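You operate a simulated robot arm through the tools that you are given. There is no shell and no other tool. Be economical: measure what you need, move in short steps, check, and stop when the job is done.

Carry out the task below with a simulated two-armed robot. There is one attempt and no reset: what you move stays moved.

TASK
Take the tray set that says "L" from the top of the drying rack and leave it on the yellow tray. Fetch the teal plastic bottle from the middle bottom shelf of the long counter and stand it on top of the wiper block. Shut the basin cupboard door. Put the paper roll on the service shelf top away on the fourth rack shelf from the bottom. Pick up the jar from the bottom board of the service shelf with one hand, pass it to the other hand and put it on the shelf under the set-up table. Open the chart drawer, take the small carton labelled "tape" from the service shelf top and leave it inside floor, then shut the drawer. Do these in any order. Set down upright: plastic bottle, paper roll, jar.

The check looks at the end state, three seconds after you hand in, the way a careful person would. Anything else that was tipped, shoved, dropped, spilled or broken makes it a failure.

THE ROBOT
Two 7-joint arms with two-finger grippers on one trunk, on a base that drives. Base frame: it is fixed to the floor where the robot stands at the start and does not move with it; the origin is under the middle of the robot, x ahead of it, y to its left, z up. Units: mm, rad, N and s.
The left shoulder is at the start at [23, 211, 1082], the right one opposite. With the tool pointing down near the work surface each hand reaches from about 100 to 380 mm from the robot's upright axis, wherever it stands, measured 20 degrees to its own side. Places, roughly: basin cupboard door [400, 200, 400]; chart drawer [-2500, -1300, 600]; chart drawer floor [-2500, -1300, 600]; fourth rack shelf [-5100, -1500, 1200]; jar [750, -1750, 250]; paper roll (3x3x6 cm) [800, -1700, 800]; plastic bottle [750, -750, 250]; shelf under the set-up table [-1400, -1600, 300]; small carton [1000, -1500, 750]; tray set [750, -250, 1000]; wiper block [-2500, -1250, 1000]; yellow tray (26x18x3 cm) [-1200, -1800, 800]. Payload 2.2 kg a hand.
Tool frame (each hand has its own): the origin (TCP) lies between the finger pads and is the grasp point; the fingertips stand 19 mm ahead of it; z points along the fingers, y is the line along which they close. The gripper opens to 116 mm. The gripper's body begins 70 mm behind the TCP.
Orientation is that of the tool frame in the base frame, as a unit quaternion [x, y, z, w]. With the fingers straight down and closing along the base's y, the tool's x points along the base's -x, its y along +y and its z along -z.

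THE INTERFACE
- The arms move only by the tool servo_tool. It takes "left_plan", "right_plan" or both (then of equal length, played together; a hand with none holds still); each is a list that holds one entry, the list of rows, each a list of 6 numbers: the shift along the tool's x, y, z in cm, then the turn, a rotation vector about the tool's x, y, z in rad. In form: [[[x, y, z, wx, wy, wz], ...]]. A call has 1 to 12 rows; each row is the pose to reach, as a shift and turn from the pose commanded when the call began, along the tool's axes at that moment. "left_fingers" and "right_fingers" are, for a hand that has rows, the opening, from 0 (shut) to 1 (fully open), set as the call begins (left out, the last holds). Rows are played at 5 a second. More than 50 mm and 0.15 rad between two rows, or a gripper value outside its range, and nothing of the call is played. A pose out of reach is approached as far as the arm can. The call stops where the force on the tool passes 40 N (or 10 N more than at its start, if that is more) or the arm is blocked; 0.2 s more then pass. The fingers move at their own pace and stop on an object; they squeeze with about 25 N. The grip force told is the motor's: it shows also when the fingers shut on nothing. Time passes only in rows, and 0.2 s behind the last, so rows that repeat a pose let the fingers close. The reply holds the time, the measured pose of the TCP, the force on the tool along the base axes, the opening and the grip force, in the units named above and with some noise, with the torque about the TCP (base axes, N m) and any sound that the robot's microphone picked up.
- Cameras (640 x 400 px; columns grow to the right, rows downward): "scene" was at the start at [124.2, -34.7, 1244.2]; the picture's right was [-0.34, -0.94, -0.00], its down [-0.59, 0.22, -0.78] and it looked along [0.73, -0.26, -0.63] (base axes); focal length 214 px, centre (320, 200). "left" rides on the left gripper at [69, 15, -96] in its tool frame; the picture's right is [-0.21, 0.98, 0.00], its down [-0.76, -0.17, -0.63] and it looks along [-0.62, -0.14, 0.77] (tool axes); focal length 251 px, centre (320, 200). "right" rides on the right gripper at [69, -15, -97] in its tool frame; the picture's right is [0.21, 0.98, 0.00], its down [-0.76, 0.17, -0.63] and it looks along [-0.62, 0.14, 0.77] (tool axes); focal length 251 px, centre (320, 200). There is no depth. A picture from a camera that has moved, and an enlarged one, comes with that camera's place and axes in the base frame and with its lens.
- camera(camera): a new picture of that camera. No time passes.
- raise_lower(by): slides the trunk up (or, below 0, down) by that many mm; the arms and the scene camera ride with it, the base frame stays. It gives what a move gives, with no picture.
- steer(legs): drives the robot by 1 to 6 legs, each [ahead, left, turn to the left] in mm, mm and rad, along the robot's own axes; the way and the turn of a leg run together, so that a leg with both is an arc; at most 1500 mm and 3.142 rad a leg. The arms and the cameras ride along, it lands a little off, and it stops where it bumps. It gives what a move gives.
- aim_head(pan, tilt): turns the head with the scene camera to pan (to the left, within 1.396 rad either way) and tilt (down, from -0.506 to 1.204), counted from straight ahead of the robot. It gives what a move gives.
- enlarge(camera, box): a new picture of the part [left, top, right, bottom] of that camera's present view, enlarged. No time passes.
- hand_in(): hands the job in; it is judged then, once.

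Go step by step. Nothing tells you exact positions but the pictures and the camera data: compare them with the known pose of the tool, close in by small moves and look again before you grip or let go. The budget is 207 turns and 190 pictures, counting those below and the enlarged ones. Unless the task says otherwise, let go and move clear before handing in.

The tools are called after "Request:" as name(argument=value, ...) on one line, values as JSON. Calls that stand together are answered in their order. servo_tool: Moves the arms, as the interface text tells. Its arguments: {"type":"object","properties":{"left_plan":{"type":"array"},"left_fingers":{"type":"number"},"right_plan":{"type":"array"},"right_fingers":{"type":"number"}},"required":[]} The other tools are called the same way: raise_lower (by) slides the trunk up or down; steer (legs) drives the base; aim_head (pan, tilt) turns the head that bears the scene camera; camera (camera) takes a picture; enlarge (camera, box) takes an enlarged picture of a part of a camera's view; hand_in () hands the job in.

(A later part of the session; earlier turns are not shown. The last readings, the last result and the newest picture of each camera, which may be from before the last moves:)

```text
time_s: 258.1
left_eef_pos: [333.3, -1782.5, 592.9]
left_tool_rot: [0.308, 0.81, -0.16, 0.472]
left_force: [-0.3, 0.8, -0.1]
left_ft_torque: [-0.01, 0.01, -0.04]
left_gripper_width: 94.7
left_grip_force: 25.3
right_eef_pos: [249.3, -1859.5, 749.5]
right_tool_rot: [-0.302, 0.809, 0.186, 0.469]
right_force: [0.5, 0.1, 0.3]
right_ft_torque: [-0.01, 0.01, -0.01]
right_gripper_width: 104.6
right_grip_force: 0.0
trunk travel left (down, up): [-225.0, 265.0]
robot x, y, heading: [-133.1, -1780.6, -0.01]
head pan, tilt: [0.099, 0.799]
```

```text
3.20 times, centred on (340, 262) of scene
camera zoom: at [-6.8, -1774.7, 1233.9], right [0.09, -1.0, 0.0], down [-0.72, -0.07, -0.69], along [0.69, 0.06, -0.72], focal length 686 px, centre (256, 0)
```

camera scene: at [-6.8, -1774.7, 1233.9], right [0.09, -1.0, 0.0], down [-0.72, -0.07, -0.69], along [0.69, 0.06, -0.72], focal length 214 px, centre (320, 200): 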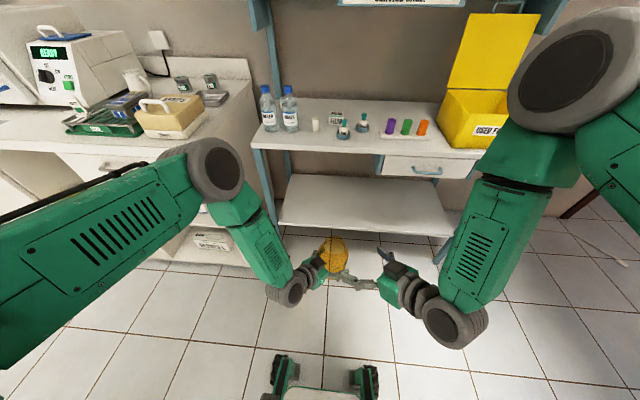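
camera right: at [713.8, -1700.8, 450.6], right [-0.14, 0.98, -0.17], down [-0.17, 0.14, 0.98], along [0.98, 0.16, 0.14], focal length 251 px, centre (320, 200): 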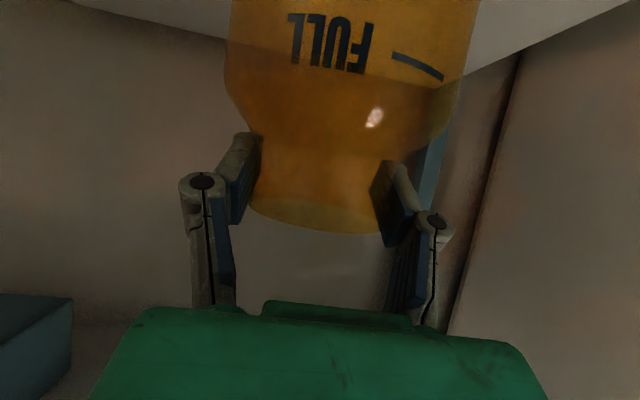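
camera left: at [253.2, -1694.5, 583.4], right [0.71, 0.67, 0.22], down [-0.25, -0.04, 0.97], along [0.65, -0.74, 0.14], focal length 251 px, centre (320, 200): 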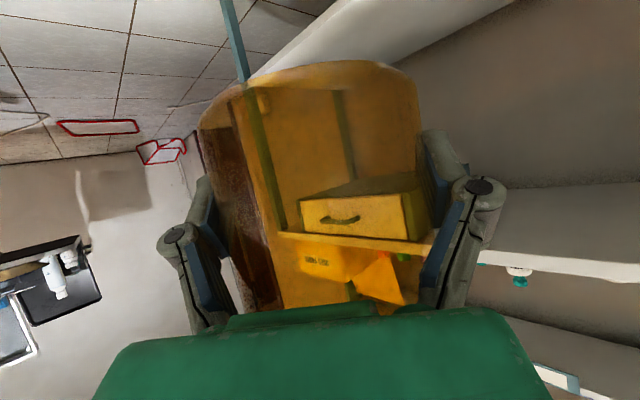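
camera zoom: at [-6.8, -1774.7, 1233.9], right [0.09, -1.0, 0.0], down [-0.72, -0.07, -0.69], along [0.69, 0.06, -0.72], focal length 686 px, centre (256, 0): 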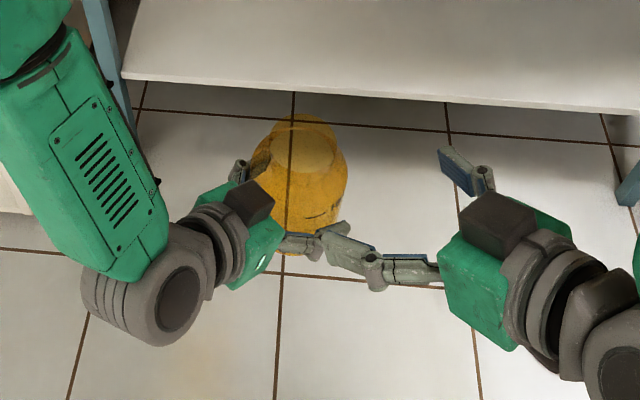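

The left hand now holds the jar. I fold the right arm up and away.

Request:
servo_tool(right_plan=[[[-2.4, -1.5, -3.83, 0.033, 0.083, 0.054], [-4.8, -3, -7.66, 0.066, 0.167, 0.107], [-7.2, -4.45, -11.5, 0.099, 0.25, 0.161], [-9.6, -5.9, -15.3, 0.132, 0.333, 0.215], [-12, -7.4, -19.1, 0.165, 0.417, 0.269], [-14.4, -8.9, -23, 0.198, 0.5, 0.322], [-16.8, -10.4, -26.8, 0.232, 0.583, 0.376], [-19.2, -11.9, -30.6, 0.265, 0.667, 0.43], [-21.6, -13.4, -34.5, 0.298, 0.75, 0.484], [-24, -14.9, -38.3, 0.331, 0.833, 0.537], [-26.4, -16.3, -42.1, 0.364, 0.917, 0.59], [-28.9, -17.8, -46, 0.397, 1.0, 0.645]]])

Request:
camera(camera="scene")

```text
time_s: 260.9
left_eef_pos: [331.5, -1784.8, 595.2]
left_tool_rot: [0.309, 0.811, -0.16, 0.471]
left_force: [0.6, 0.3, -1.6]
left_ft_torque: [0.01, 0.03, 0.0]
left_gripper_width: 94.6
left_grip_force: 24.9
right_eef_pos: [211.2, -2143.2, 1227.6]
right_tool_rot: [-0.001, 0.994, 0.076, 0.081]
right_force: [0.7, -0.4, -1.0]
right_ft_torque: [-0.02, -0.04, -0.02]
right_gripper_width: 104.4
right_grip_force: 0.0
right hand out of reach, approached as far as the arm can: row 2, 3, 4, 5, 6, 7, 8, 9, 10
trunk travel left (down, up): [-225.0, 265.0]
robot x, y, heading: [-133.5, -1784.8, -0.007]
head pan, tilt: [0.099, 0.799]
stopped in row 12 (right hand): the arm was blocked; the commanded pose is now the measured one
```

```text
86 pictures are left
camera scene: at [-7.7, -1785.8, 1233.9], right [0.09, -1.0, -0.01], down [-0.72, -0.06, -0.7], along [0.69, 0.07, -0.72], focal length 214 px, centre (320, 200)
```

scene: 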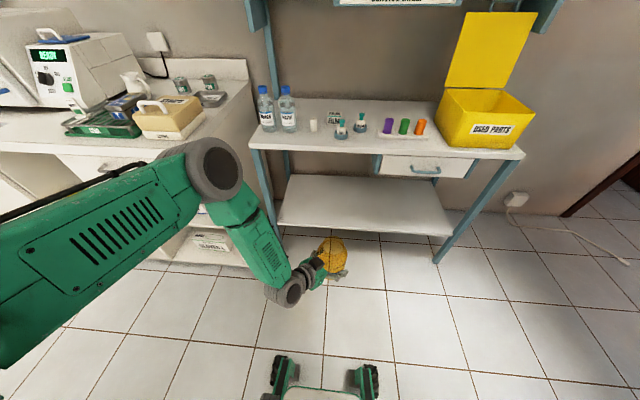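

Request:
steer(legs=[[0, -760, 0], [0, 0, 1.575], [0, 950, 0]])

Request:
raise_lower(by=-224)

Request:
camera(camera="scene")

Request:
camera(camera="left")

```text
time_s: 273.4
left_eef_pos: [-1079.2, -2074.0, 594.4]
left_tool_rot: [-0.352, 0.793, 0.218, 0.448]
left_force: [-1.0, 0.0, -1.4]
left_ft_torque: [0.0, -0.01, -0.03]
left_gripper_width: 93.6
left_grip_force: 25.4
right_eef_pos: [-723.3, -2198.3, 1227.1]
right_tool_rot: [-0.7, 0.706, 0.11, 0.006]
right_force: [-0.5, 0.0, -1.3]
right_ft_torque: [-0.01, 0.0, 0.0]
right_gripper_width: 104.5
right_grip_force: 0.1
trunk travel left (down, up): [-225.0, 265.0]
robot x, y, heading: [-1084.1, -2536.4, 1.555]
head pan, tilt: [0.099, 0.799]
```

```text
time_s: 275.7
left_eef_pos: [-1080.2, -2074.3, 372.8]
left_tool_rot: [-0.351, 0.792, 0.219, 0.45]
left_force: [-0.1, 0.2, -2.2]
left_ft_torque: [-0.02, -0.01, 0.0]
left_gripper_width: 93.6
left_grip_force: 25.2
right_eef_pos: [-724.8, -2200.6, 1005.5]
right_tool_rot: [-0.7, 0.705, 0.112, 0.006]
right_force: [0.4, -0.5, 0.7]
right_ft_torque: [-0.01, 0.04, 0.0]
right_gripper_width: 104.5
right_grip_force: 0.0
trunk travel left (down, up): [-1.0, 489.0]
robot x, y, heading: [-1083.1, -2543.1, 1.552]
head pan, tilt: [0.099, 0.799]
```

```text
85 pictures are left
camera scene: at [-1086.9, -2415.4, 1010.0], right [1.0, 0.08, 0.0], down [0.06, -0.72, -0.69], along [-0.06, 0.69, -0.72], focal length 214 px, centre (320, 200)
```

scene: 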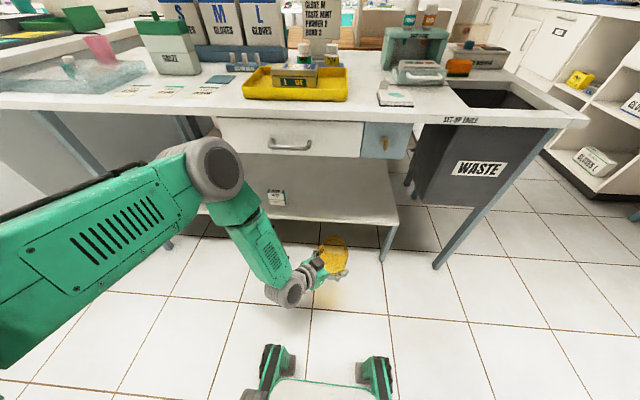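

```text
84 pictures are left
camera left: at [-1169.8, -2155.1, 361.0], right [-0.66, 0.72, 0.22], down [0.04, -0.26, 0.97], along [0.75, 0.65, 0.14], focal length 251 px, centre (320, 200)
```

left: 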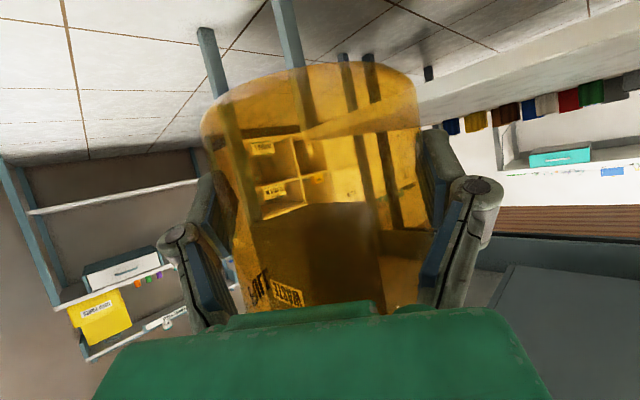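

The elbow would meet the table edge from here, so I turn the hand straight and move the jar in front of the left shoulder, allowing a long low reach.

Request:
servo_tool(left_plan=[[[1.1, 2.55, -1.9, -0.101, 0, -0.058], [2.2, 5.1, -3.7, -0.202, 0, -0.117], [3.2, 7.6, -5.6, -0.303, 0, -0.175], [4.3, 10.2, -7.5, -0.404, 0, -0.233], [5.4, 12.7, -9.3, -0.505, 0, -0.292], [6.5, 15.3, -11.2, -0.606, 0, -0.35], [6.5, 15.3, -11.2, -0.606, 0, -0.35]]])

Request:
steer(legs=[[0, -205, 0]])

Request:
camera(camera="scene")

```text
time_s: 277.3
left_eef_pos: [-1280.9, -2073.2, 375.7]
left_tool_rot: [-0.6, 0.618, 0.364, 0.355]
left_force: [0.1, -0.3, -1.7]
left_ft_torque: [-0.01, 0.0, 0.03]
left_gripper_width: 93.3
left_grip_force: 24.7
right_eef_pos: [-725.8, -2200.1, 1004.9]
right_tool_rot: [-0.7, 0.705, 0.11, 0.005]
right_force: [1.4, 0.1, -0.3]
right_ft_torque: [-0.03, 0.04, 0.01]
right_gripper_width: 104.3
right_grip_force: 0.1
trunk travel left (down, up): [-1.0, 489.0]
robot x, y, heading: [-1083.3, -2539.7, 1.552]
head pan, tilt: [0.099, 0.799]
```

```text
time_s: 278.9
left_eef_pos: [-1082.1, -2075.7, 374.6]
left_tool_rot: [-0.6, 0.617, 0.362, 0.357]
left_force: [-0.1, 0.2, -1.5]
left_ft_torque: [0.02, 0.01, 0.01]
left_gripper_width: 93.2
left_grip_force: 25.4
right_eef_pos: [-529.7, -2204.0, 1007.0]
right_tool_rot: [-0.701, 0.705, 0.108, 0.009]
right_force: [0.2, -0.2, 0.4]
right_ft_torque: [0.0, -0.05, 0.0]
right_gripper_width: 104.3
right_grip_force: 0.1
trunk travel left (down, up): [-1.0, 489.0]
robot x, y, heading: [-878.3, -2542.4, 1.548]
head pan, tilt: [0.099, 0.799]
```

```text
83 pictures are left
camera scene: at [-890.8, -2418.6, 1009.9], right [1.0, 0.08, 0.0], down [0.06, -0.72, -0.69], along [-0.06, 0.69, -0.72], focal length 214 px, centre (320, 200)
```

scene: 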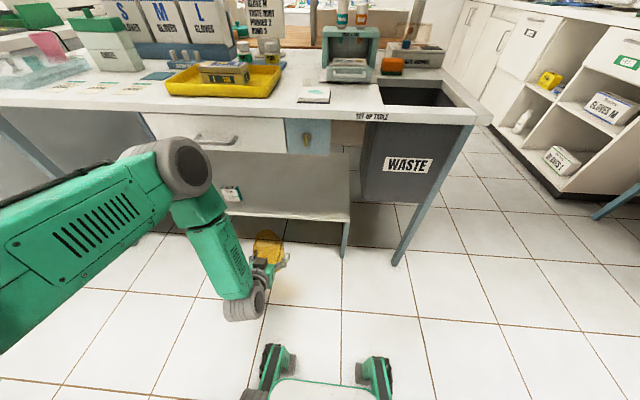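

Request:
servo_tool(left_plan=[[[-2, 0, 3.5, 0, 0, 0], [-4, 0, 7, 0, 0, 0], [-6, 0, 10.4, 0, 0, 0], [-8.5, 0, 14.7, 0, 0, 0], [-8.5, 0, 14.7, 0, 0, 0]]])

Request:
camera(camera="scene")

Request:
camera(camera="left")

```text
time_s: 280.1
left_eef_pos: [-1077.6, -1907.7, 379.2]
left_tool_rot: [-0.6, 0.617, 0.365, 0.356]
left_force: [-0.5, 0.3, -0.8]
left_ft_torque: [-0.02, -0.01, 0.0]
left_gripper_width: 93.6
left_grip_force: 26.0
right_eef_pos: [-523.9, -2206.1, 1005.7]
right_tool_rot: [-0.701, 0.705, 0.111, 0.008]
right_force: [0.2, 0.4, 0.4]
right_ft_torque: [0.0, 0.03, 0.02]
right_gripper_width: 104.2
right_grip_force: 0.0
trunk travel left (down, up): [-1.0, 489.0]
robot x, y, heading: [-881.3, -2540.4, 1.556]
head pan, tilt: [0.099, 0.799]
```

```text
82 pictures are left
camera scene: at [-883.8, -2418.3, 1009.9], right [1.0, 0.08, 0.0], down [0.06, -0.72, -0.69], along [-0.06, 0.69, -0.72], focal length 214 px, centre (320, 200)
```

scene: 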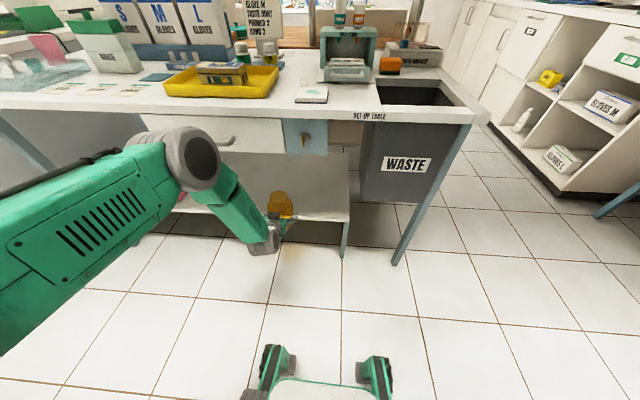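

```text
81 pictures are left
camera left: at [-1094.7, -2025.9, 366.3], right [-0.97, 0.12, 0.21], down [0.19, -0.19, 0.96], along [0.16, 0.97, 0.17], focal length 251 px, centre (320, 200)
```

left: 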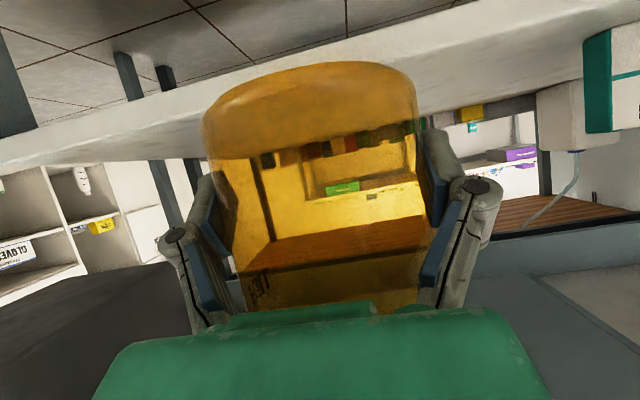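

Request:
servo_tool(left_plan=[[[-1.2, 0, 2.2, 0, 0, 0], [-2.5, 0, 4.33, 0, 0, 0], [-2.5, 0, 4.33, 0, 0, 0]]])

Request:
steer(legs=[[100, 0, 0]])

Request:
enlarge(camera="scene", box=[200, 130, 400, 255])

Request:
camera(camera="left")

```text
time_s: 280.9
left_eef_pos: [-1076.9, -1857.2, 380.0]
left_tool_rot: [-0.599, 0.617, 0.364, 0.357]
left_force: [0.9, 0.5, -1.1]
left_ft_torque: [0.02, 0.0, 0.02]
left_gripper_width: 93.1
left_grip_force: 24.9
right_eef_pos: [-526.2, -2206.1, 1007.3]
right_tool_rot: [-0.701, 0.704, 0.11, 0.007]
right_force: [0.4, 0.5, -0.4]
right_ft_torque: [0.01, 0.01, 0.03]
right_gripper_width: 104.2
right_grip_force: 0.0
trunk travel left (down, up): [-1.0, 489.0]
robot x, y, heading: [-885.0, -2538.9, 1.559]
head pan, tilt: [0.099, 0.799]
```

```text
time_s: 282.1
left_eef_pos: [-1075.2, -1757.9, 378.3]
left_tool_rot: [-0.6, 0.618, 0.363, 0.356]
left_force: [-0.4, 0.6, -2.3]
left_ft_torque: [-0.01, 0.0, 0.03]
left_gripper_width: 93.0
left_grip_force: 24.5
right_eef_pos: [-525.9, -2106.0, 1005.4]
right_tool_rot: [-0.701, 0.705, 0.109, 0.007]
right_force: [0.7, 0.8, 1.3]
right_ft_torque: [-0.05, -0.01, -0.02]
right_gripper_width: 104.3
right_grip_force: 0.1
trunk travel left (down, up): [-1.0, 489.0]
robot x, y, heading: [-877.8, -2442.5, 1.556]
head pan, tilt: [0.099, 0.799]
```

```text
3.20 times, centred on (300, 192) of scene
camera zoom: at [-884.0, -2317.6, 1009.7], right [1.0, 0.08, 0.0], down [0.06, -0.72, -0.69], along [-0.06, 0.69, -0.72], focal length 686 px, centre (384, 224)
```

zoom: 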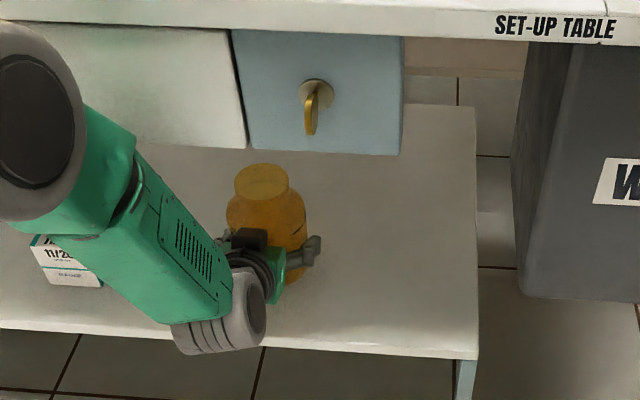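

```text
79 pictures are left
camera left: at [-1092.9, -1875.8, 365.7], right [-0.97, 0.12, 0.21], down [0.18, -0.19, 0.96], along [0.15, 0.97, 0.16], focal length 251 px, centre (320, 200)
```

left: 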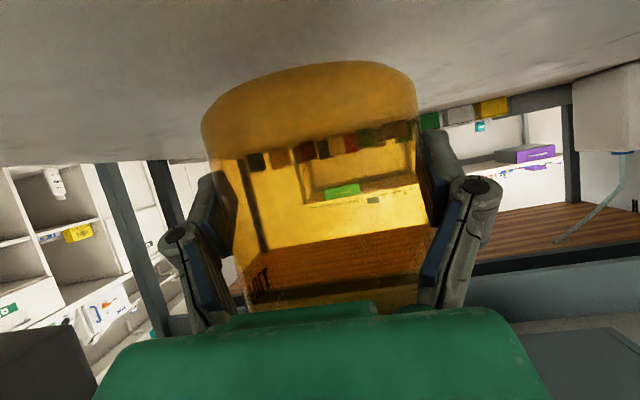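

The jar is above the shelf's free right part. I move it 20 mm deeper and lower until contact.

Request:
servo_tool(left_plan=[[[-1, 0, 1.73, 0, 0, 0], [0.3, 0, 2.5, 0, 0, 0], [1, 0, 2.9, 0, 0, 0], [1.6, 0, 3.25, 0, 0, 0], [2.1, 0, 3.55, 0, 0, 0], [2.6, 0, 3.85, 0, 0, 0], [3.1, 0, 4.1, 0, 0, 0], [3.6, 0, 4.4, 0, 0, 0], [4.1, 0, 4.7, 0, 0, 0], [4.6, 0, 5, 0, 0, 0]]])

Request:
camera(camera="left")

```text
time_s: 283.4
left_eef_pos: [-1076.6, -1735.4, 350.9]
left_tool_rot: [-0.598, 0.615, 0.367, 0.36]
left_force: [0.1, -21.3, 31.8]
left_ft_torque: [-4.68, 0.4, 0.27]
left_gripper_width: 90.1
left_grip_force: 25.1
right_eef_pos: [-527.8, -2113.2, 1010.6]
right_tool_rot: [-0.7, 0.705, 0.112, 0.012]
right_force: [0.4, -0.2, -0.2]
right_ft_torque: [0.01, -0.06, 0.04]
right_gripper_width: 104.3
right_grip_force: 0.0
trunk travel left (down, up): [-1.0, 489.0]
robot x, y, heading: [-882.9, -2441.9, 1.557]
head pan, tilt: [0.099, 0.799]
stopped in row 6 (left hand): the force on the tool passed its limit at 47 N (the readings are from after the stop); the commanded pose is now the measured one
```

```text
78 pictures are left
camera left: at [-1093.2, -1854.5, 336.6], right [-0.97, 0.12, 0.21], down [0.18, -0.2, 0.96], along [0.16, 0.97, 0.18], focal length 251 px, centre (320, 200)
```

left: 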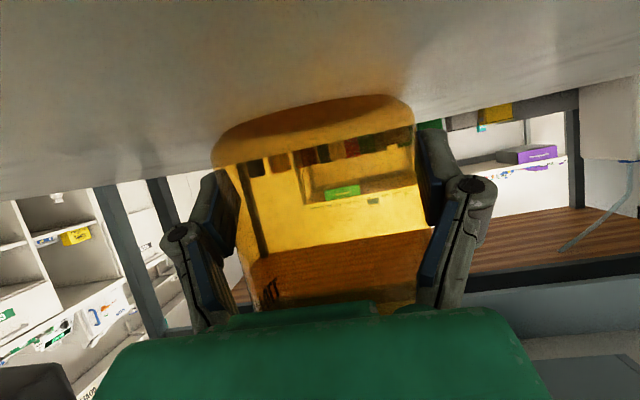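

Request:
servo_tool(left_plan=[[[-0.2, 0, -0.1, 0, 0, 0], [-0.35, 0, -0.2, 0, 0, 0], [-0.35, 0, -0.2, 0, 0, 0]]])

Request:
enlarge(camera="left", box=[160, 60, 480, 260])

Request:
enlarge(camera="scene", box=[230, 140, 350, 240])

```text
time_s: 284.2
left_eef_pos: [-1077.6, -1733.9, 351.8]
left_tool_rot: [-0.598, 0.616, 0.365, 0.359]
left_force: [0.4, -0.8, -0.2]
left_ft_torque: [0.05, 0.02, -0.03]
left_gripper_width: 90.0
left_grip_force: 24.9
right_eef_pos: [-527.8, -2109.2, 1008.8]
right_tool_rot: [-0.702, 0.704, 0.11, 0.011]
right_force: [0.9, 0.7, -0.7]
right_ft_torque: [0.01, -0.01, 0.01]
right_gripper_width: 104.5
right_grip_force: 0.1
trunk travel left (down, up): [-1.0, 489.0]
robot x, y, heading: [-880.8, -2442.8, 1.552]
head pan, tilt: [0.099, 0.799]
```

```text
2.00 times, centred on (320, 160) of left
camera zoom: at [-1094.6, -1853.5, 336.9], right [-0.97, 0.12, 0.21], down [0.18, -0.2, 0.96], along [0.15, 0.97, 0.17], focal length 503 px, centre (320, 280)
```

zoom: 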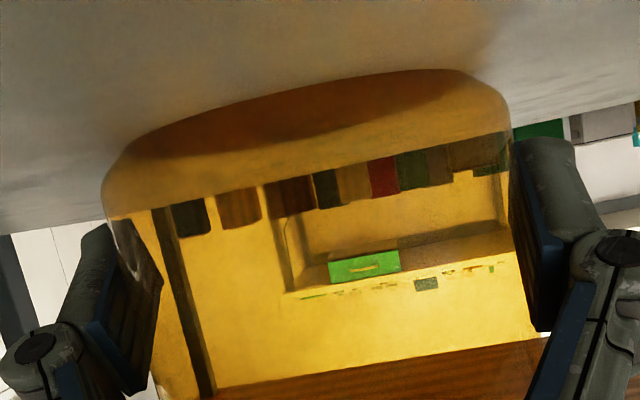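

```text
4.00 times, centred on (290, 190) of scene
camera zoom: at [-884.1, -2318.3, 1009.8], right [1.0, 0.08, 0.0], down [0.06, -0.72, -0.69], along [-0.06, 0.69, -0.72], focal length 858 px, centre (440, 240)
```

zoom: 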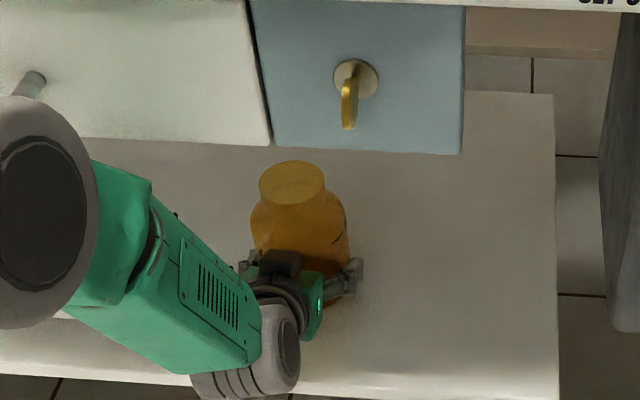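

The jar seems to rest on the shelf (weight gone). I open the left hand and check before withdrawing.

Request:
servo_tool(left_plan=[[[0, 0, 0, 0, 0, 0], [0, 0, 0, 0, 0, 0], [0, 0, 0, 0, 0, 0]]], left_fingers=1)

Request:
camera(camera="left")

Request:
enlarge(camera="scene", box=[230, 140, 350, 240])

```text
time_s: 285.0
left_eef_pos: [-1076.2, -1734.6, 351.6]
left_tool_rot: [-0.599, 0.616, 0.365, 0.359]
left_force: [-0.3, -1.0, 0.0]
left_ft_torque: [-0.04, -0.02, -0.02]
left_gripper_width: 115.9
left_grip_force: 0.2
right_eef_pos: [-527.6, -2109.6, 1009.3]
right_tool_rot: [-0.701, 0.705, 0.111, 0.011]
right_force: [-0.3, 0.0, -0.3]
right_ft_torque: [0.01, -0.02, -0.01]
right_gripper_width: 104.6
right_grip_force: 0.0
trunk travel left (down, up): [-1.0, 489.0]
robot x, y, heading: [-881.0, -2442.9, 1.553]
head pan, tilt: [0.099, 0.799]
```

```text
75 pictures are left
camera left: at [-1093.7, -1853.8, 337.6], right [-0.97, 0.12, 0.21], down [0.18, -0.2, 0.96], along [0.16, 0.97, 0.17], focal length 251 px, centre (320, 200)
```

left: 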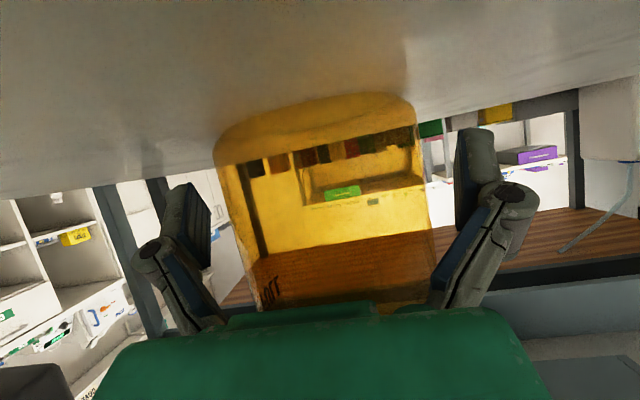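

```text
4.00 times, centred on (290, 190) of scene
camera zoom: at [-883.9, -2318.7, 1009.9], right [1.0, 0.08, 0.0], down [0.06, -0.72, -0.69], along [-0.06, 0.69, -0.72], focal length 858 px, centre (440, 240)
```

zoom: 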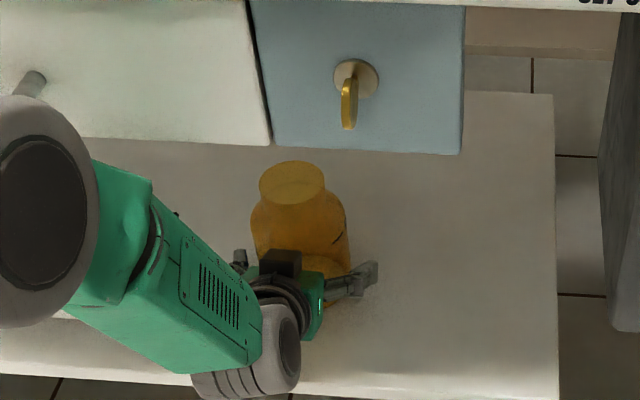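

Request:
steer(legs=[[-220, 0, 0]])

Request:
camera(camera="scene")

Request:
camera(camera="left")

```text
time_s: 286.7
left_eef_pos: [-1080.1, -1953.4, 353.6]
left_tool_rot: [-0.598, 0.616, 0.366, 0.36]
left_force: [-0.4, -0.3, 0.7]
left_ft_torque: [-0.01, -0.02, -0.02]
left_gripper_width: 116.2
left_grip_force: 0.1
right_eef_pos: [-530.8, -2328.1, 1009.1]
right_tool_rot: [-0.702, 0.704, 0.111, 0.011]
right_force: [0.2, -0.1, 0.7]
right_ft_torque: [0.03, 0.01, 0.03]
right_gripper_width: 104.3
right_grip_force: 0.1
trunk travel left (down, up): [-1.0, 489.0]
robot x, y, heading: [-886.1, -2655.5, 1.561]
head pan, tilt: [0.099, 0.799]
```

```text
73 pictures are left
camera scene: at [-887.3, -2536.4, 1010.0], right [1.0, 0.08, 0.0], down [0.06, -0.72, -0.7], along [-0.06, 0.69, -0.72], focal length 214 px, centre (320, 200)
```

scene: 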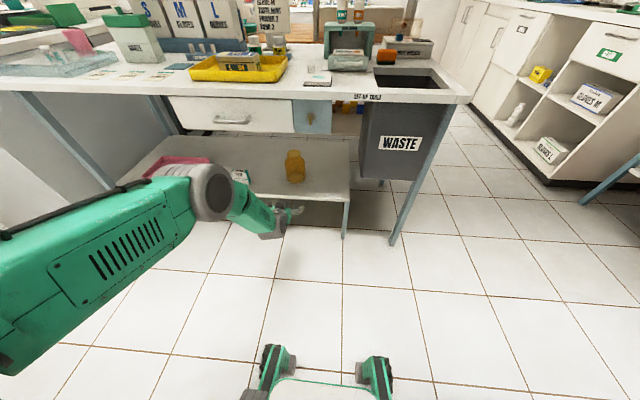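

```text
72 pictures are left
camera left: at [-1097.6, -2071.1, 338.2], right [-0.97, 0.12, 0.21], down [0.18, -0.2, 0.96], along [0.15, 0.97, 0.17], focal length 251 px, centre (320, 200)
```

left: 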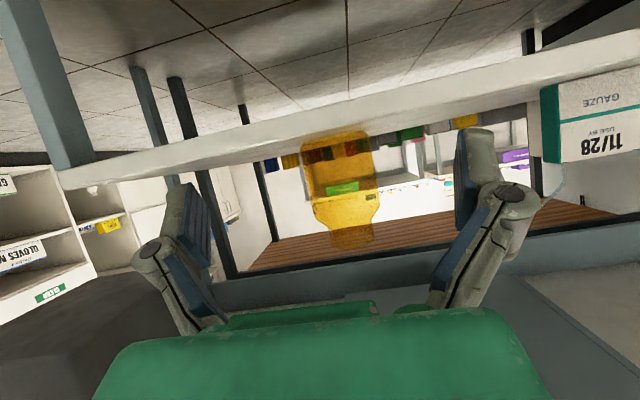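

The jar stands on the set-up shelf. Now I fold the left arm, raise the trunk and return to the service shelf for the tape carton and paper roll.

Request:
raise_lower(by=224)

Request:
servo_tool(left_plan=[[[-1.9, 0, -4.3, 0, 0.089, 0], [-3.8, 0, -8.7, 0, 0.178, 0], [-5.75, 0, -13, 0, 0.267, 0], [-7.7, 0, -17.4, 0, 0.357, 0], [-9.6, 0, -21.7, 0, 0.446, 0], [-11.5, 0, -26, 0, 0.535, 0], [-13.4, 0, -30.4, 0, 0.624, 0], [-15.3, 0, -34.7, 0, 0.713, 0], [-17.2, 0, -39, 0, 0.8, 0], [-19.2, 0, -43.4, 0, 0.89, 0], [-21.1, 0, -47.7, 0, 0.98, 0], [-23, 0, -52, 0, 1.07, 0]]], left_fingers=0.8)

Request:
steer(legs=[[0, 0, -1.561], [1000, 0, 0], [0, 955, 0]])

Request:
raise_lower(by=130)

```text
time_s: 289.0
left_eef_pos: [-1080.7, -1952.6, 576.5]
left_tool_rot: [-0.599, 0.615, 0.366, 0.36]
left_force: [-0.3, -0.1, -0.1]
left_ft_torque: [0.0, 0.01, 0.01]
left_gripper_width: 115.9
left_grip_force: 0.1
right_eef_pos: [-530.9, -2328.6, 1233.4]
right_tool_rot: [-0.702, 0.704, 0.111, 0.012]
right_force: [0.2, 0.3, -0.8]
right_ft_torque: [0.01, 0.03, -0.01]
right_gripper_width: 104.5
right_grip_force: 0.2
trunk travel left (down, up): [-225.0, 265.0]
robot x, y, heading: [-883.6, -2657.1, 1.555]
head pan, tilt: [0.099, 0.799]
```

```text
time_s: 291.6
left_eef_pos: [-1083.8, -2302.2, 1025.9]
left_tool_rot: [-0.701, 0.713, 0.008, -0.002]
left_force: [0.5, -0.7, 0.5]
left_ft_torque: [0.01, -0.02, -0.02]
left_gripper_width: 92.8
left_grip_force: 0.0
right_eef_pos: [-537.0, -2328.8, 1236.6]
right_tool_rot: [-0.703, 0.703, 0.109, 0.013]
right_force: [-0.5, -0.1, -0.1]
right_ft_torque: [0.02, -0.07, -0.04]
right_gripper_width: 104.4
right_grip_force: 0.1
trunk travel left (down, up): [-225.0, 265.0]
robot x, y, heading: [-885.4, -2652.1, 1.554]
head pan, tilt: [0.099, 0.799]
```

```text
time_s: 305.2
left_eef_pos: [459.7, -1501.4, 1025.6]
left_tool_rot: [-0.001, 1.0, 0.007, 0.004]
left_force: [-0.9, -0.1, 0.8]
left_ft_torque: [-0.02, -0.01, -0.01]
left_gripper_width: 93.0
left_grip_force: 0.1
right_eef_pos: [443.1, -2047.1, 1234.7]
right_tool_rot: [-0.008, 0.994, 0.069, 0.087]
right_force: [0.3, -0.8, 0.8]
right_ft_torque: [-0.02, 0.0, -0.01]
right_gripper_width: 104.8
right_grip_force: 0.1
trunk travel left (down, up): [-225.0, 265.0]
robot x, y, heading: [108.2, -1706.7, 0.006]
head pan, tilt: [0.099, 0.799]
```

```text
time_s: 306.8
left_eef_pos: [458.1, -1504.5, 1156.7]
left_tool_rot: [-0.002, 1.0, 0.009, 0.004]
left_force: [-0.2, 0.3, -0.7]
left_ft_torque: [-0.01, -0.01, 0.01]
left_gripper_width: 92.6
left_grip_force: 0.1
right_eef_pos: [442.0, -2051.8, 1365.3]
right_tool_rot: [-0.008, 0.994, 0.07, 0.086]
right_force: [0.2, -0.2, -0.5]
right_ft_torque: [0.0, 0.0, 0.02]
right_gripper_width: 104.4
right_grip_force: 0.1
trunk travel left (down, up): [-355.0, 135.0]
robot x, y, heading: [109.8, -1707.2, 0.009]
head pan, tilt: [0.099, 0.799]
```

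Request:
steer(legs=[[240, 0, 0]])

Request:
camera(camera="left")

Request:
camera(camera="scene")

```text
time_s: 308.5
left_eef_pos: [699.4, -1504.6, 1157.4]
left_tool_rot: [-0.002, 1.0, 0.009, 0.006]
left_force: [-0.1, -0.2, -0.3]
left_ft_torque: [0.01, 0.04, -0.03]
left_gripper_width: 92.8
left_grip_force: 0.0
right_eef_pos: [681.8, -2051.7, 1365.1]
right_tool_rot: [-0.007, 0.994, 0.071, 0.088]
right_force: [0.4, 0.0, -0.5]
right_ft_torque: [-0.03, 0.0, 0.0]
right_gripper_width: 104.2
right_grip_force: 0.0
trunk travel left (down, up): [-355.0, 135.0]
robot x, y, heading: [351.3, -1708.2, -0.0]
head pan, tilt: [0.099, 0.799]
```

```text
71 pictures are left
camera left: at [628.2, -1492.7, 1253.1], right [0.21, 0.98, 0.02], down [0.75, -0.17, 0.64], along [0.63, -0.12, -0.77], focal length 251 px, centre (320, 200)
```

left: 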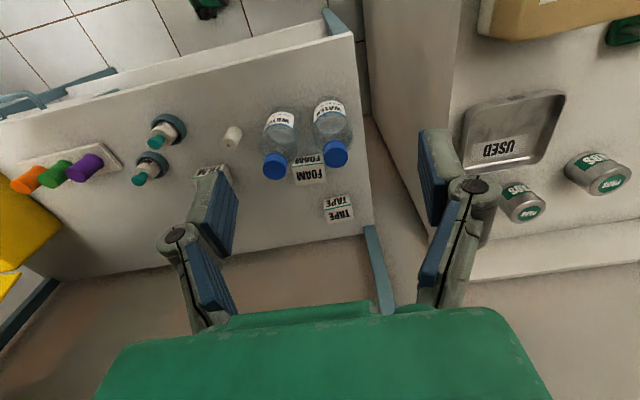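

```text
70 pictures are left
camera scene: at [469.7, -1703.2, 1364.2], right [0.1, -0.99, 0.0], down [-0.71, -0.07, -0.7], along [0.69, 0.07, -0.72], focal length 214 px, centre (320, 200)
```

scene: 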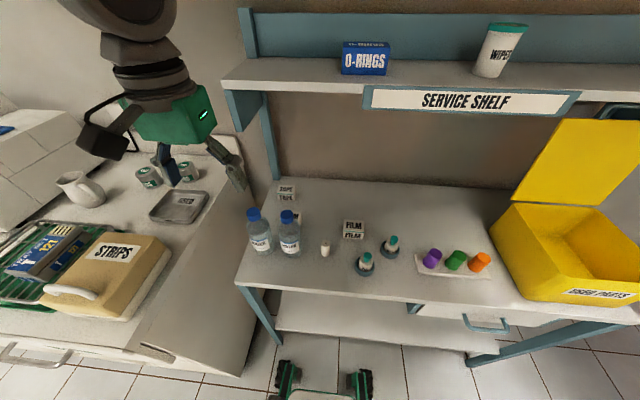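

Request:
enlarge(camera="left", box=[220, 90, 400, 240])

Request:
enlarge(camera="scene", box=[230, 165, 390, 275])

```text
2.67 times, centred on (310, 165) of left
camera zoom: at [628.2, -1492.7, 1253.1], right [0.21, 0.98, 0.02], down [0.75, -0.17, 0.64], along [0.63, -0.12, -0.77], focal length 670 px, centre (347, 293)
```

zoom: 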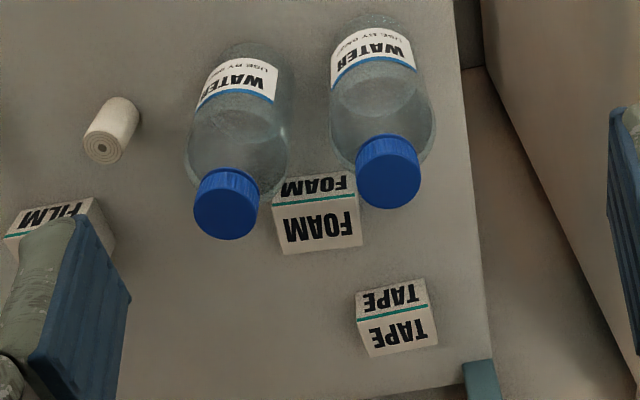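

```text
3.64 times, centred on (310, 220) of scene
camera zoom: at [469.7, -1703.2, 1364.2], right [0.1, -0.99, 0.0], down [-0.71, -0.07, -0.7], along [0.69, 0.07, -0.72], focal length 780 px, centre (356, 127)
```

zoom: 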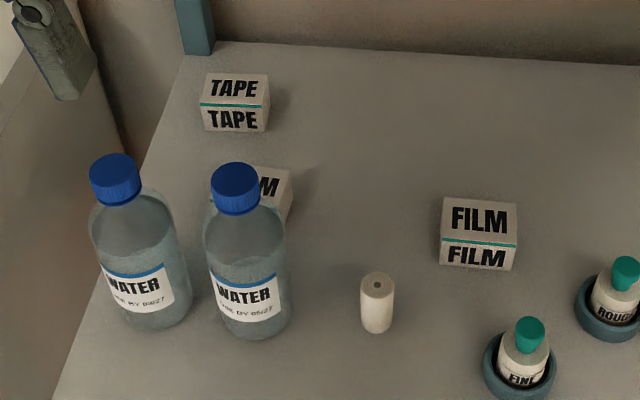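

The TAPE carton's top centre is about (1030, -1525, 824) on a table at z≈790, behind the bottles and under the upper shelf. I go in with a slight forward pitch on a path over the bottles.

Request:
steer(legs=[[58, 0, 0]])

Request:
raise_lower(by=90)

Request:
servo_tool(left_plan=[[[-2.4, -0.3, 4, 0, -0.058, 0], [-4.8, -0.7, 7.9, 0, -0.117, 0], [-7.2, -1, 11.9, 0, -0.175, 0], [-9.6, -1.4, 15.8, 0, -0.233, 0], [-12, -1.8, 19.8, 0, -0.292, 0], [-14.3, -2.1, 23.7, 0, -0.35, 0], [-14.3, -2.1, 23.7, 0, -0.35, 0]]], left_fingers=0.78)

Request:
camera(camera="left")

Request:
camera(camera="scene")

```text
time_s: 309.5
left_eef_pos: [752.7, -1502.4, 1156.6]
left_tool_rot: [-0.001, 1.0, 0.008, 0.007]
left_force: [-0.9, 0.1, 0.5]
left_ft_torque: [-0.01, 0.01, -0.01]
left_gripper_width: 92.7
left_grip_force: 0.0
right_eef_pos: [734.1, -2049.1, 1369.5]
right_tool_rot: [-0.008, 0.993, 0.068, 0.092]
right_force: [-0.6, 0.0, 0.0]
right_ft_torque: [0.0, 0.01, 0.01]
right_gripper_width: 104.4
right_grip_force: 0.1
trunk travel left (down, up): [-355.0, 135.0]
robot x, y, heading: [404.4, -1702.9, 0.005]
head pan, tilt: [0.099, 0.799]
```

```text
time_s: 310.8
left_eef_pos: [756.0, -1498.2, 1245.9]
left_tool_rot: [-0.001, 1.0, 0.005, 0.006]
left_force: [-0.2, 0.5, 0.0]
left_ft_torque: [0.03, 0.0, -0.02]
left_gripper_width: 93.0
left_grip_force: 0.0
right_eef_pos: [737.6, -2041.9, 1458.5]
right_tool_rot: [-0.008, 0.994, 0.066, 0.091]
right_force: [0.2, 0.3, -0.7]
right_ft_torque: [0.01, 0.01, 0.02]
right_gripper_width: 104.5
right_grip_force: 0.1
trunk travel left (down, up): [-445.0, 45.0]
robot x, y, heading: [405.7, -1708.4, 0.002]
head pan, tilt: [0.099, 0.799]
```

```text
time_s: 312.4
left_eef_pos: [902.5, -1519.4, 1010.5]
left_tool_rot: [0.0, 0.984, 0.007, 0.181]
left_force: [0.5, -0.2, 0.1]
left_ft_torque: [-0.04, 0.03, 0.0]
left_gripper_width: 90.6
left_grip_force: 0.1
right_eef_pos: [736.6, -2046.6, 1457.0]
right_tool_rot: [-0.008, 0.994, 0.068, 0.089]
right_force: [-1.0, 0.7, 0.5]
right_ft_torque: [-0.02, 0.0, 0.02]
right_gripper_width: 104.4
right_grip_force: 0.1
trunk travel left (down, up): [-445.0, 45.0]
robot x, y, heading: [407.0, -1706.6, 0.002]
head pan, tilt: [0.099, 0.799]
```

```text
67 pictures are left
camera left: at [803.7, -1505.4, 1076.9], right [0.2, 0.98, 0.09], down [0.48, -0.18, 0.86], along [0.85, -0.13, -0.51], focal length 251 px, centre (320, 200)
```

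left: 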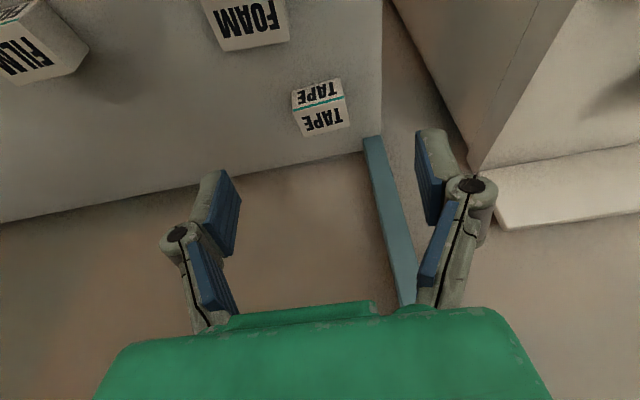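

```text
66 pictures are left
camera scene: at [529.6, -1701.9, 1454.1], right [0.1, -0.99, 0.0], down [-0.71, -0.07, -0.7], along [0.69, 0.07, -0.72], focal length 214 px, centre (320, 200)
```

scene: 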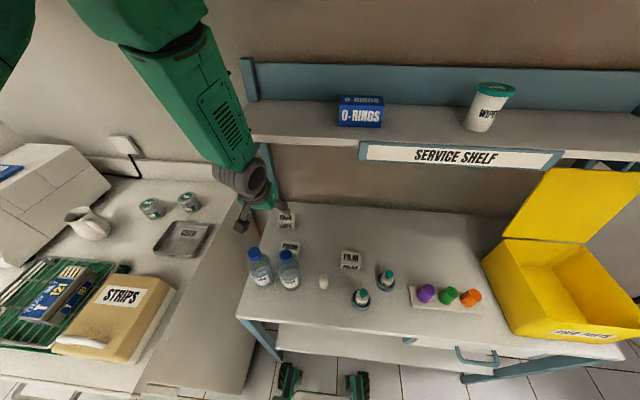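

Request:
servo_tool(left_plan=[[[-1.5, -0.2, 4.85, 0, 0, 0], [-3.0, -0.3, 9.7, 0, 0, 0], [-3.8, -0.4, 12.4, 0, 0, 0], [-4.7, -0.5, 15.2, 0, 0, 0], [-5.8, -0.6, 19.3, 0, 0, 0], [-5.8, -0.6, 19.3, 0, 0, 0], [-5.8, -0.6, 19.3, 0, 0, 0]]])

Request:
camera(camera="left")

Request:
enlarge(camera="scene", box=[190, 120, 350, 300])

```text
refused: row 1 steps farther than a row can; nothing moved
```

```text
65 pictures are left
camera left: at [803.7, -1505.4, 1076.9], right [0.2, 0.98, 0.09], down [0.48, -0.18, 0.86], along [0.85, -0.13, -0.51], focal length 251 px, centre (320, 200)
```

left: 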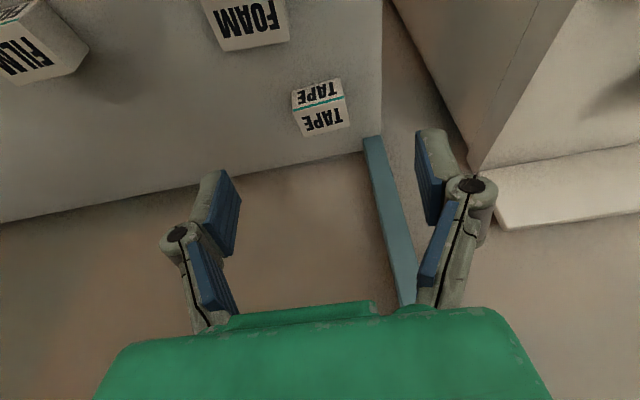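

```text
2.22 times, centred on (270, 210) of scene
camera zoom: at [529.6, -1701.9, 1454.1], right [0.1, -0.99, 0.0], down [-0.71, -0.07, -0.7], along [0.69, 0.07, -0.72], focal length 477 px, centre (431, 178)
```

zoom: 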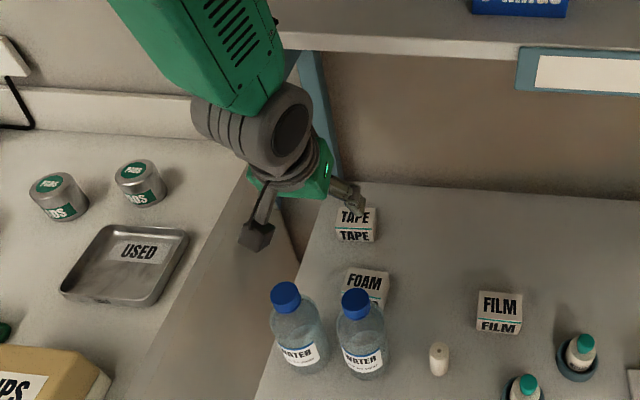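

Request:
servo_tool(left_plan=[[[-1, -0.1, 3.2, 0, 0, 0], [-2, -0.2, 6.5, 0, 0, 0], [-3.0, -0.3, 9.7, 0, 0, 0], [-3.8, -0.4, 12.4, 0, 0, 0], [-4.7, -0.5, 15.2, 0, 0, 0], [-5.3, -0.6, 17.3, 0, 0, 0], [-5.8, -0.6, 19.3, 0, 0, 0], [-5.8, -0.6, 19.3, 0, 0, 0], [-5.8, -0.6, 19.3, 0, 0, 0]]])

Request:
camera(camera="left")

Request:
enlarge(camera="scene", box=[190, 120, 350, 300])

```text
time_s: 314.4
left_eef_pos: [1024.0, -1520.3, 851.0]
left_tool_rot: [-0.001, 0.984, 0.007, 0.18]
left_force: [-0.4, -0.4, -0.1]
left_ft_torque: [-0.02, -0.04, 0.02]
left_gripper_width: 90.5
left_grip_force: 0.1
right_eef_pos: [738.1, -2044.7, 1457.9]
right_tool_rot: [-0.007, 0.994, 0.068, 0.087]
right_force: [0.1, -0.8, 0.1]
right_ft_torque: [-0.01, -0.02, 0.0]
right_gripper_width: 104.6
right_grip_force: 0.0
trunk travel left (down, up): [-445.0, 45.0]
robot x, y, heading: [406.1, -1709.2, 0.008]
head pan, tilt: [0.099, 0.799]
```

```text
63 pictures are left
camera left: at [925.4, -1507.8, 917.2], right [0.2, 0.98, 0.09], down [0.48, -0.18, 0.86], along [0.85, -0.13, -0.51], focal length 251 px, centre (320, 200)
```

left: 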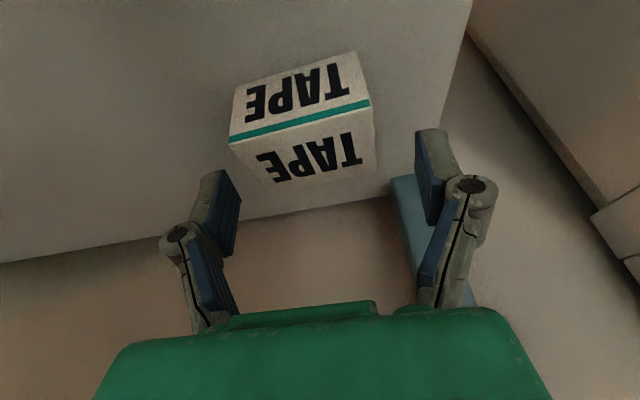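

```text
2.22 times, centred on (270, 210) of scene
camera zoom: at [531.0, -1700.8, 1453.9], right [0.1, -0.99, 0.0], down [-0.72, -0.07, -0.69], along [0.69, 0.07, -0.72], focal length 477 px, centre (431, 178)
```

zoom: 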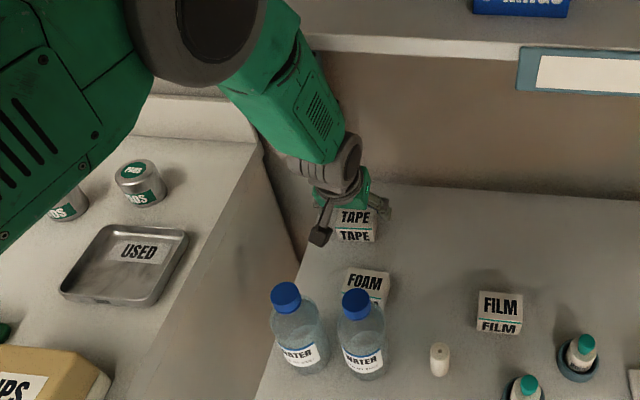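

Request:
servo_tool(left_plan=[[[0.4, -0.2, 1.1, 0, 0, 0], [0.8, -0.4, 2.2, 0, 0, 0], [1.25, -0.4, 3.2, 0, 0, 0], [1.25, -0.4, 3.2, 0, 0, 0]]])

Request:
camera(camera="left")

```text
time_s: 315.4
left_eef_pos: [1025.2, -1524.0, 818.5]
left_tool_rot: [-0.001, 0.984, 0.008, 0.181]
left_force: [0.6, -0.1, 12.7]
left_ft_torque: [-0.6, 0.07, -0.22]
left_gripper_width: 95.8
left_grip_force: 2.3
right_eef_pos: [736.2, -2044.5, 1459.0]
right_tool_rot: [-0.008, 0.994, 0.067, 0.089]
right_force: [0.2, 0.2, 0.1]
right_ft_torque: [-0.01, -0.01, -0.01]
right_gripper_width: 104.5
right_grip_force: 0.0
trunk travel left (down, up): [-445.0, 45.0]
robot x, y, heading: [408.0, -1705.2, 0.001]
head pan, tilt: [0.099, 0.799]
```

```text
61 pictures are left
camera left: at [925.5, -1511.5, 883.5], right [0.2, 0.98, 0.09], down [0.48, -0.18, 0.86], along [0.85, -0.13, -0.5], focal length 251 px, centre (320, 200)
```

left: 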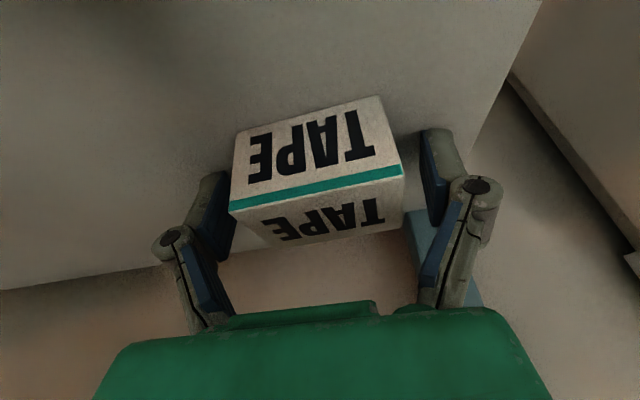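

The fingertips touch the table (z≈800). I rise 4 mm and close on the carton.

Request:
servo_tool(left_plan=[[[-0.15, 0, -0.38, 0, 0, 0], [-0.15, 0, -0.38, 0, 0, 0]]])

Request:
servo_tool(left_plan=[[[0, 0, 0, 0, 0, 0], [0, 0, 0, 0, 0, 0], [0, 0, 0, 0, 0, 0]]], left_fingers=0)

Request:
servo_tool(left_plan=[[[-0.4, 0, -1.1, 0, 0, 0], [-1.1, 0, -3, 0, 0, 0], [-1.1, 0, -3, 0, 0, 0]]])

Request:
camera(camera="left")

```text
time_s: 315.9
left_eef_pos: [1023.3, -1522.7, 819.6]
left_tool_rot: [-0.001, 0.984, 0.007, 0.179]
left_force: [-0.4, -0.2, 2.2]
left_ft_torque: [-0.1, 0.04, -0.02]
left_gripper_width: 90.5
left_grip_force: 0.1
right_eef_pos: [736.8, -2043.7, 1457.3]
right_tool_rot: [-0.008, 0.994, 0.069, 0.088]
right_force: [-0.7, 0.4, 0.4]
right_ft_torque: [-0.04, -0.01, 0.01]
right_gripper_width: 104.3
right_grip_force: 0.0
trunk travel left (down, up): [-445.0, 45.0]
robot x, y, heading: [407.6, -1706.3, 0.002]
head pan, tilt: [0.099, 0.799]
```

```text
time_s: 316.8
left_eef_pos: [1022.7, -1525.7, 821.5]
left_tool_rot: [0.0, 0.983, 0.006, 0.181]
left_force: [-6.5, -7.7, 21.5]
left_ft_torque: [-0.91, 0.26, -0.23]
left_gripper_width: 60.5
left_grip_force: 26.0
right_eef_pos: [734.1, -2046.4, 1459.6]
right_tool_rot: [-0.009, 0.993, 0.069, 0.092]
right_force: [0.1, 0.0, -0.1]
right_ft_torque: [0.02, 0.03, -0.01]
right_gripper_width: 104.5
right_grip_force: 0.0
trunk travel left (down, up): [-445.0, 45.0]
robot x, y, heading: [406.0, -1705.6, -0.001]
head pan, tilt: [0.099, 0.799]
```

```text
time_s: 317.6
left_eef_pos: [1023.2, -1525.1, 851.7]
left_tool_rot: [-0.001, 0.984, 0.008, 0.178]
left_force: [0.4, -0.2, -0.5]
left_ft_torque: [-0.03, 0.0, 0.01]
left_gripper_width: 60.5
left_grip_force: 24.6
right_eef_pos: [739.6, -2046.4, 1457.0]
right_tool_rot: [-0.007, 0.994, 0.067, 0.088]
right_force: [-0.6, -0.3, -0.6]
right_ft_torque: [-0.01, 0.05, -0.01]
right_gripper_width: 104.4
right_grip_force: 0.0
trunk travel left (down, up): [-445.0, 45.0]
robot x, y, heading: [403.5, -1711.5, 0.009]
head pan, tilt: [0.099, 0.799]
```

```text
60 pictures are left
camera left: at [925.4, -1513.0, 918.5], right [0.2, 0.98, 0.09], down [0.49, -0.18, 0.86], along [0.85, -0.13, -0.51], focal length 251 px, centre (320, 200)
```

left: 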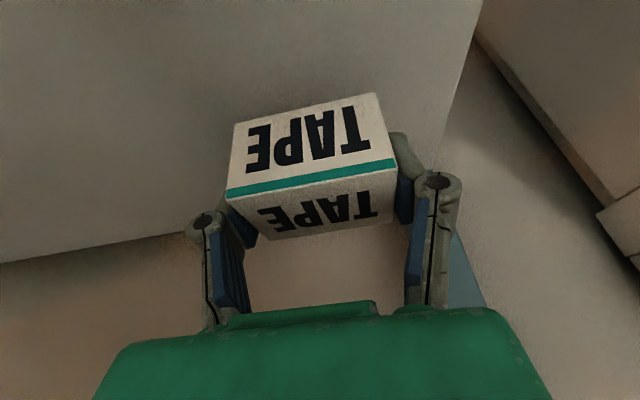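

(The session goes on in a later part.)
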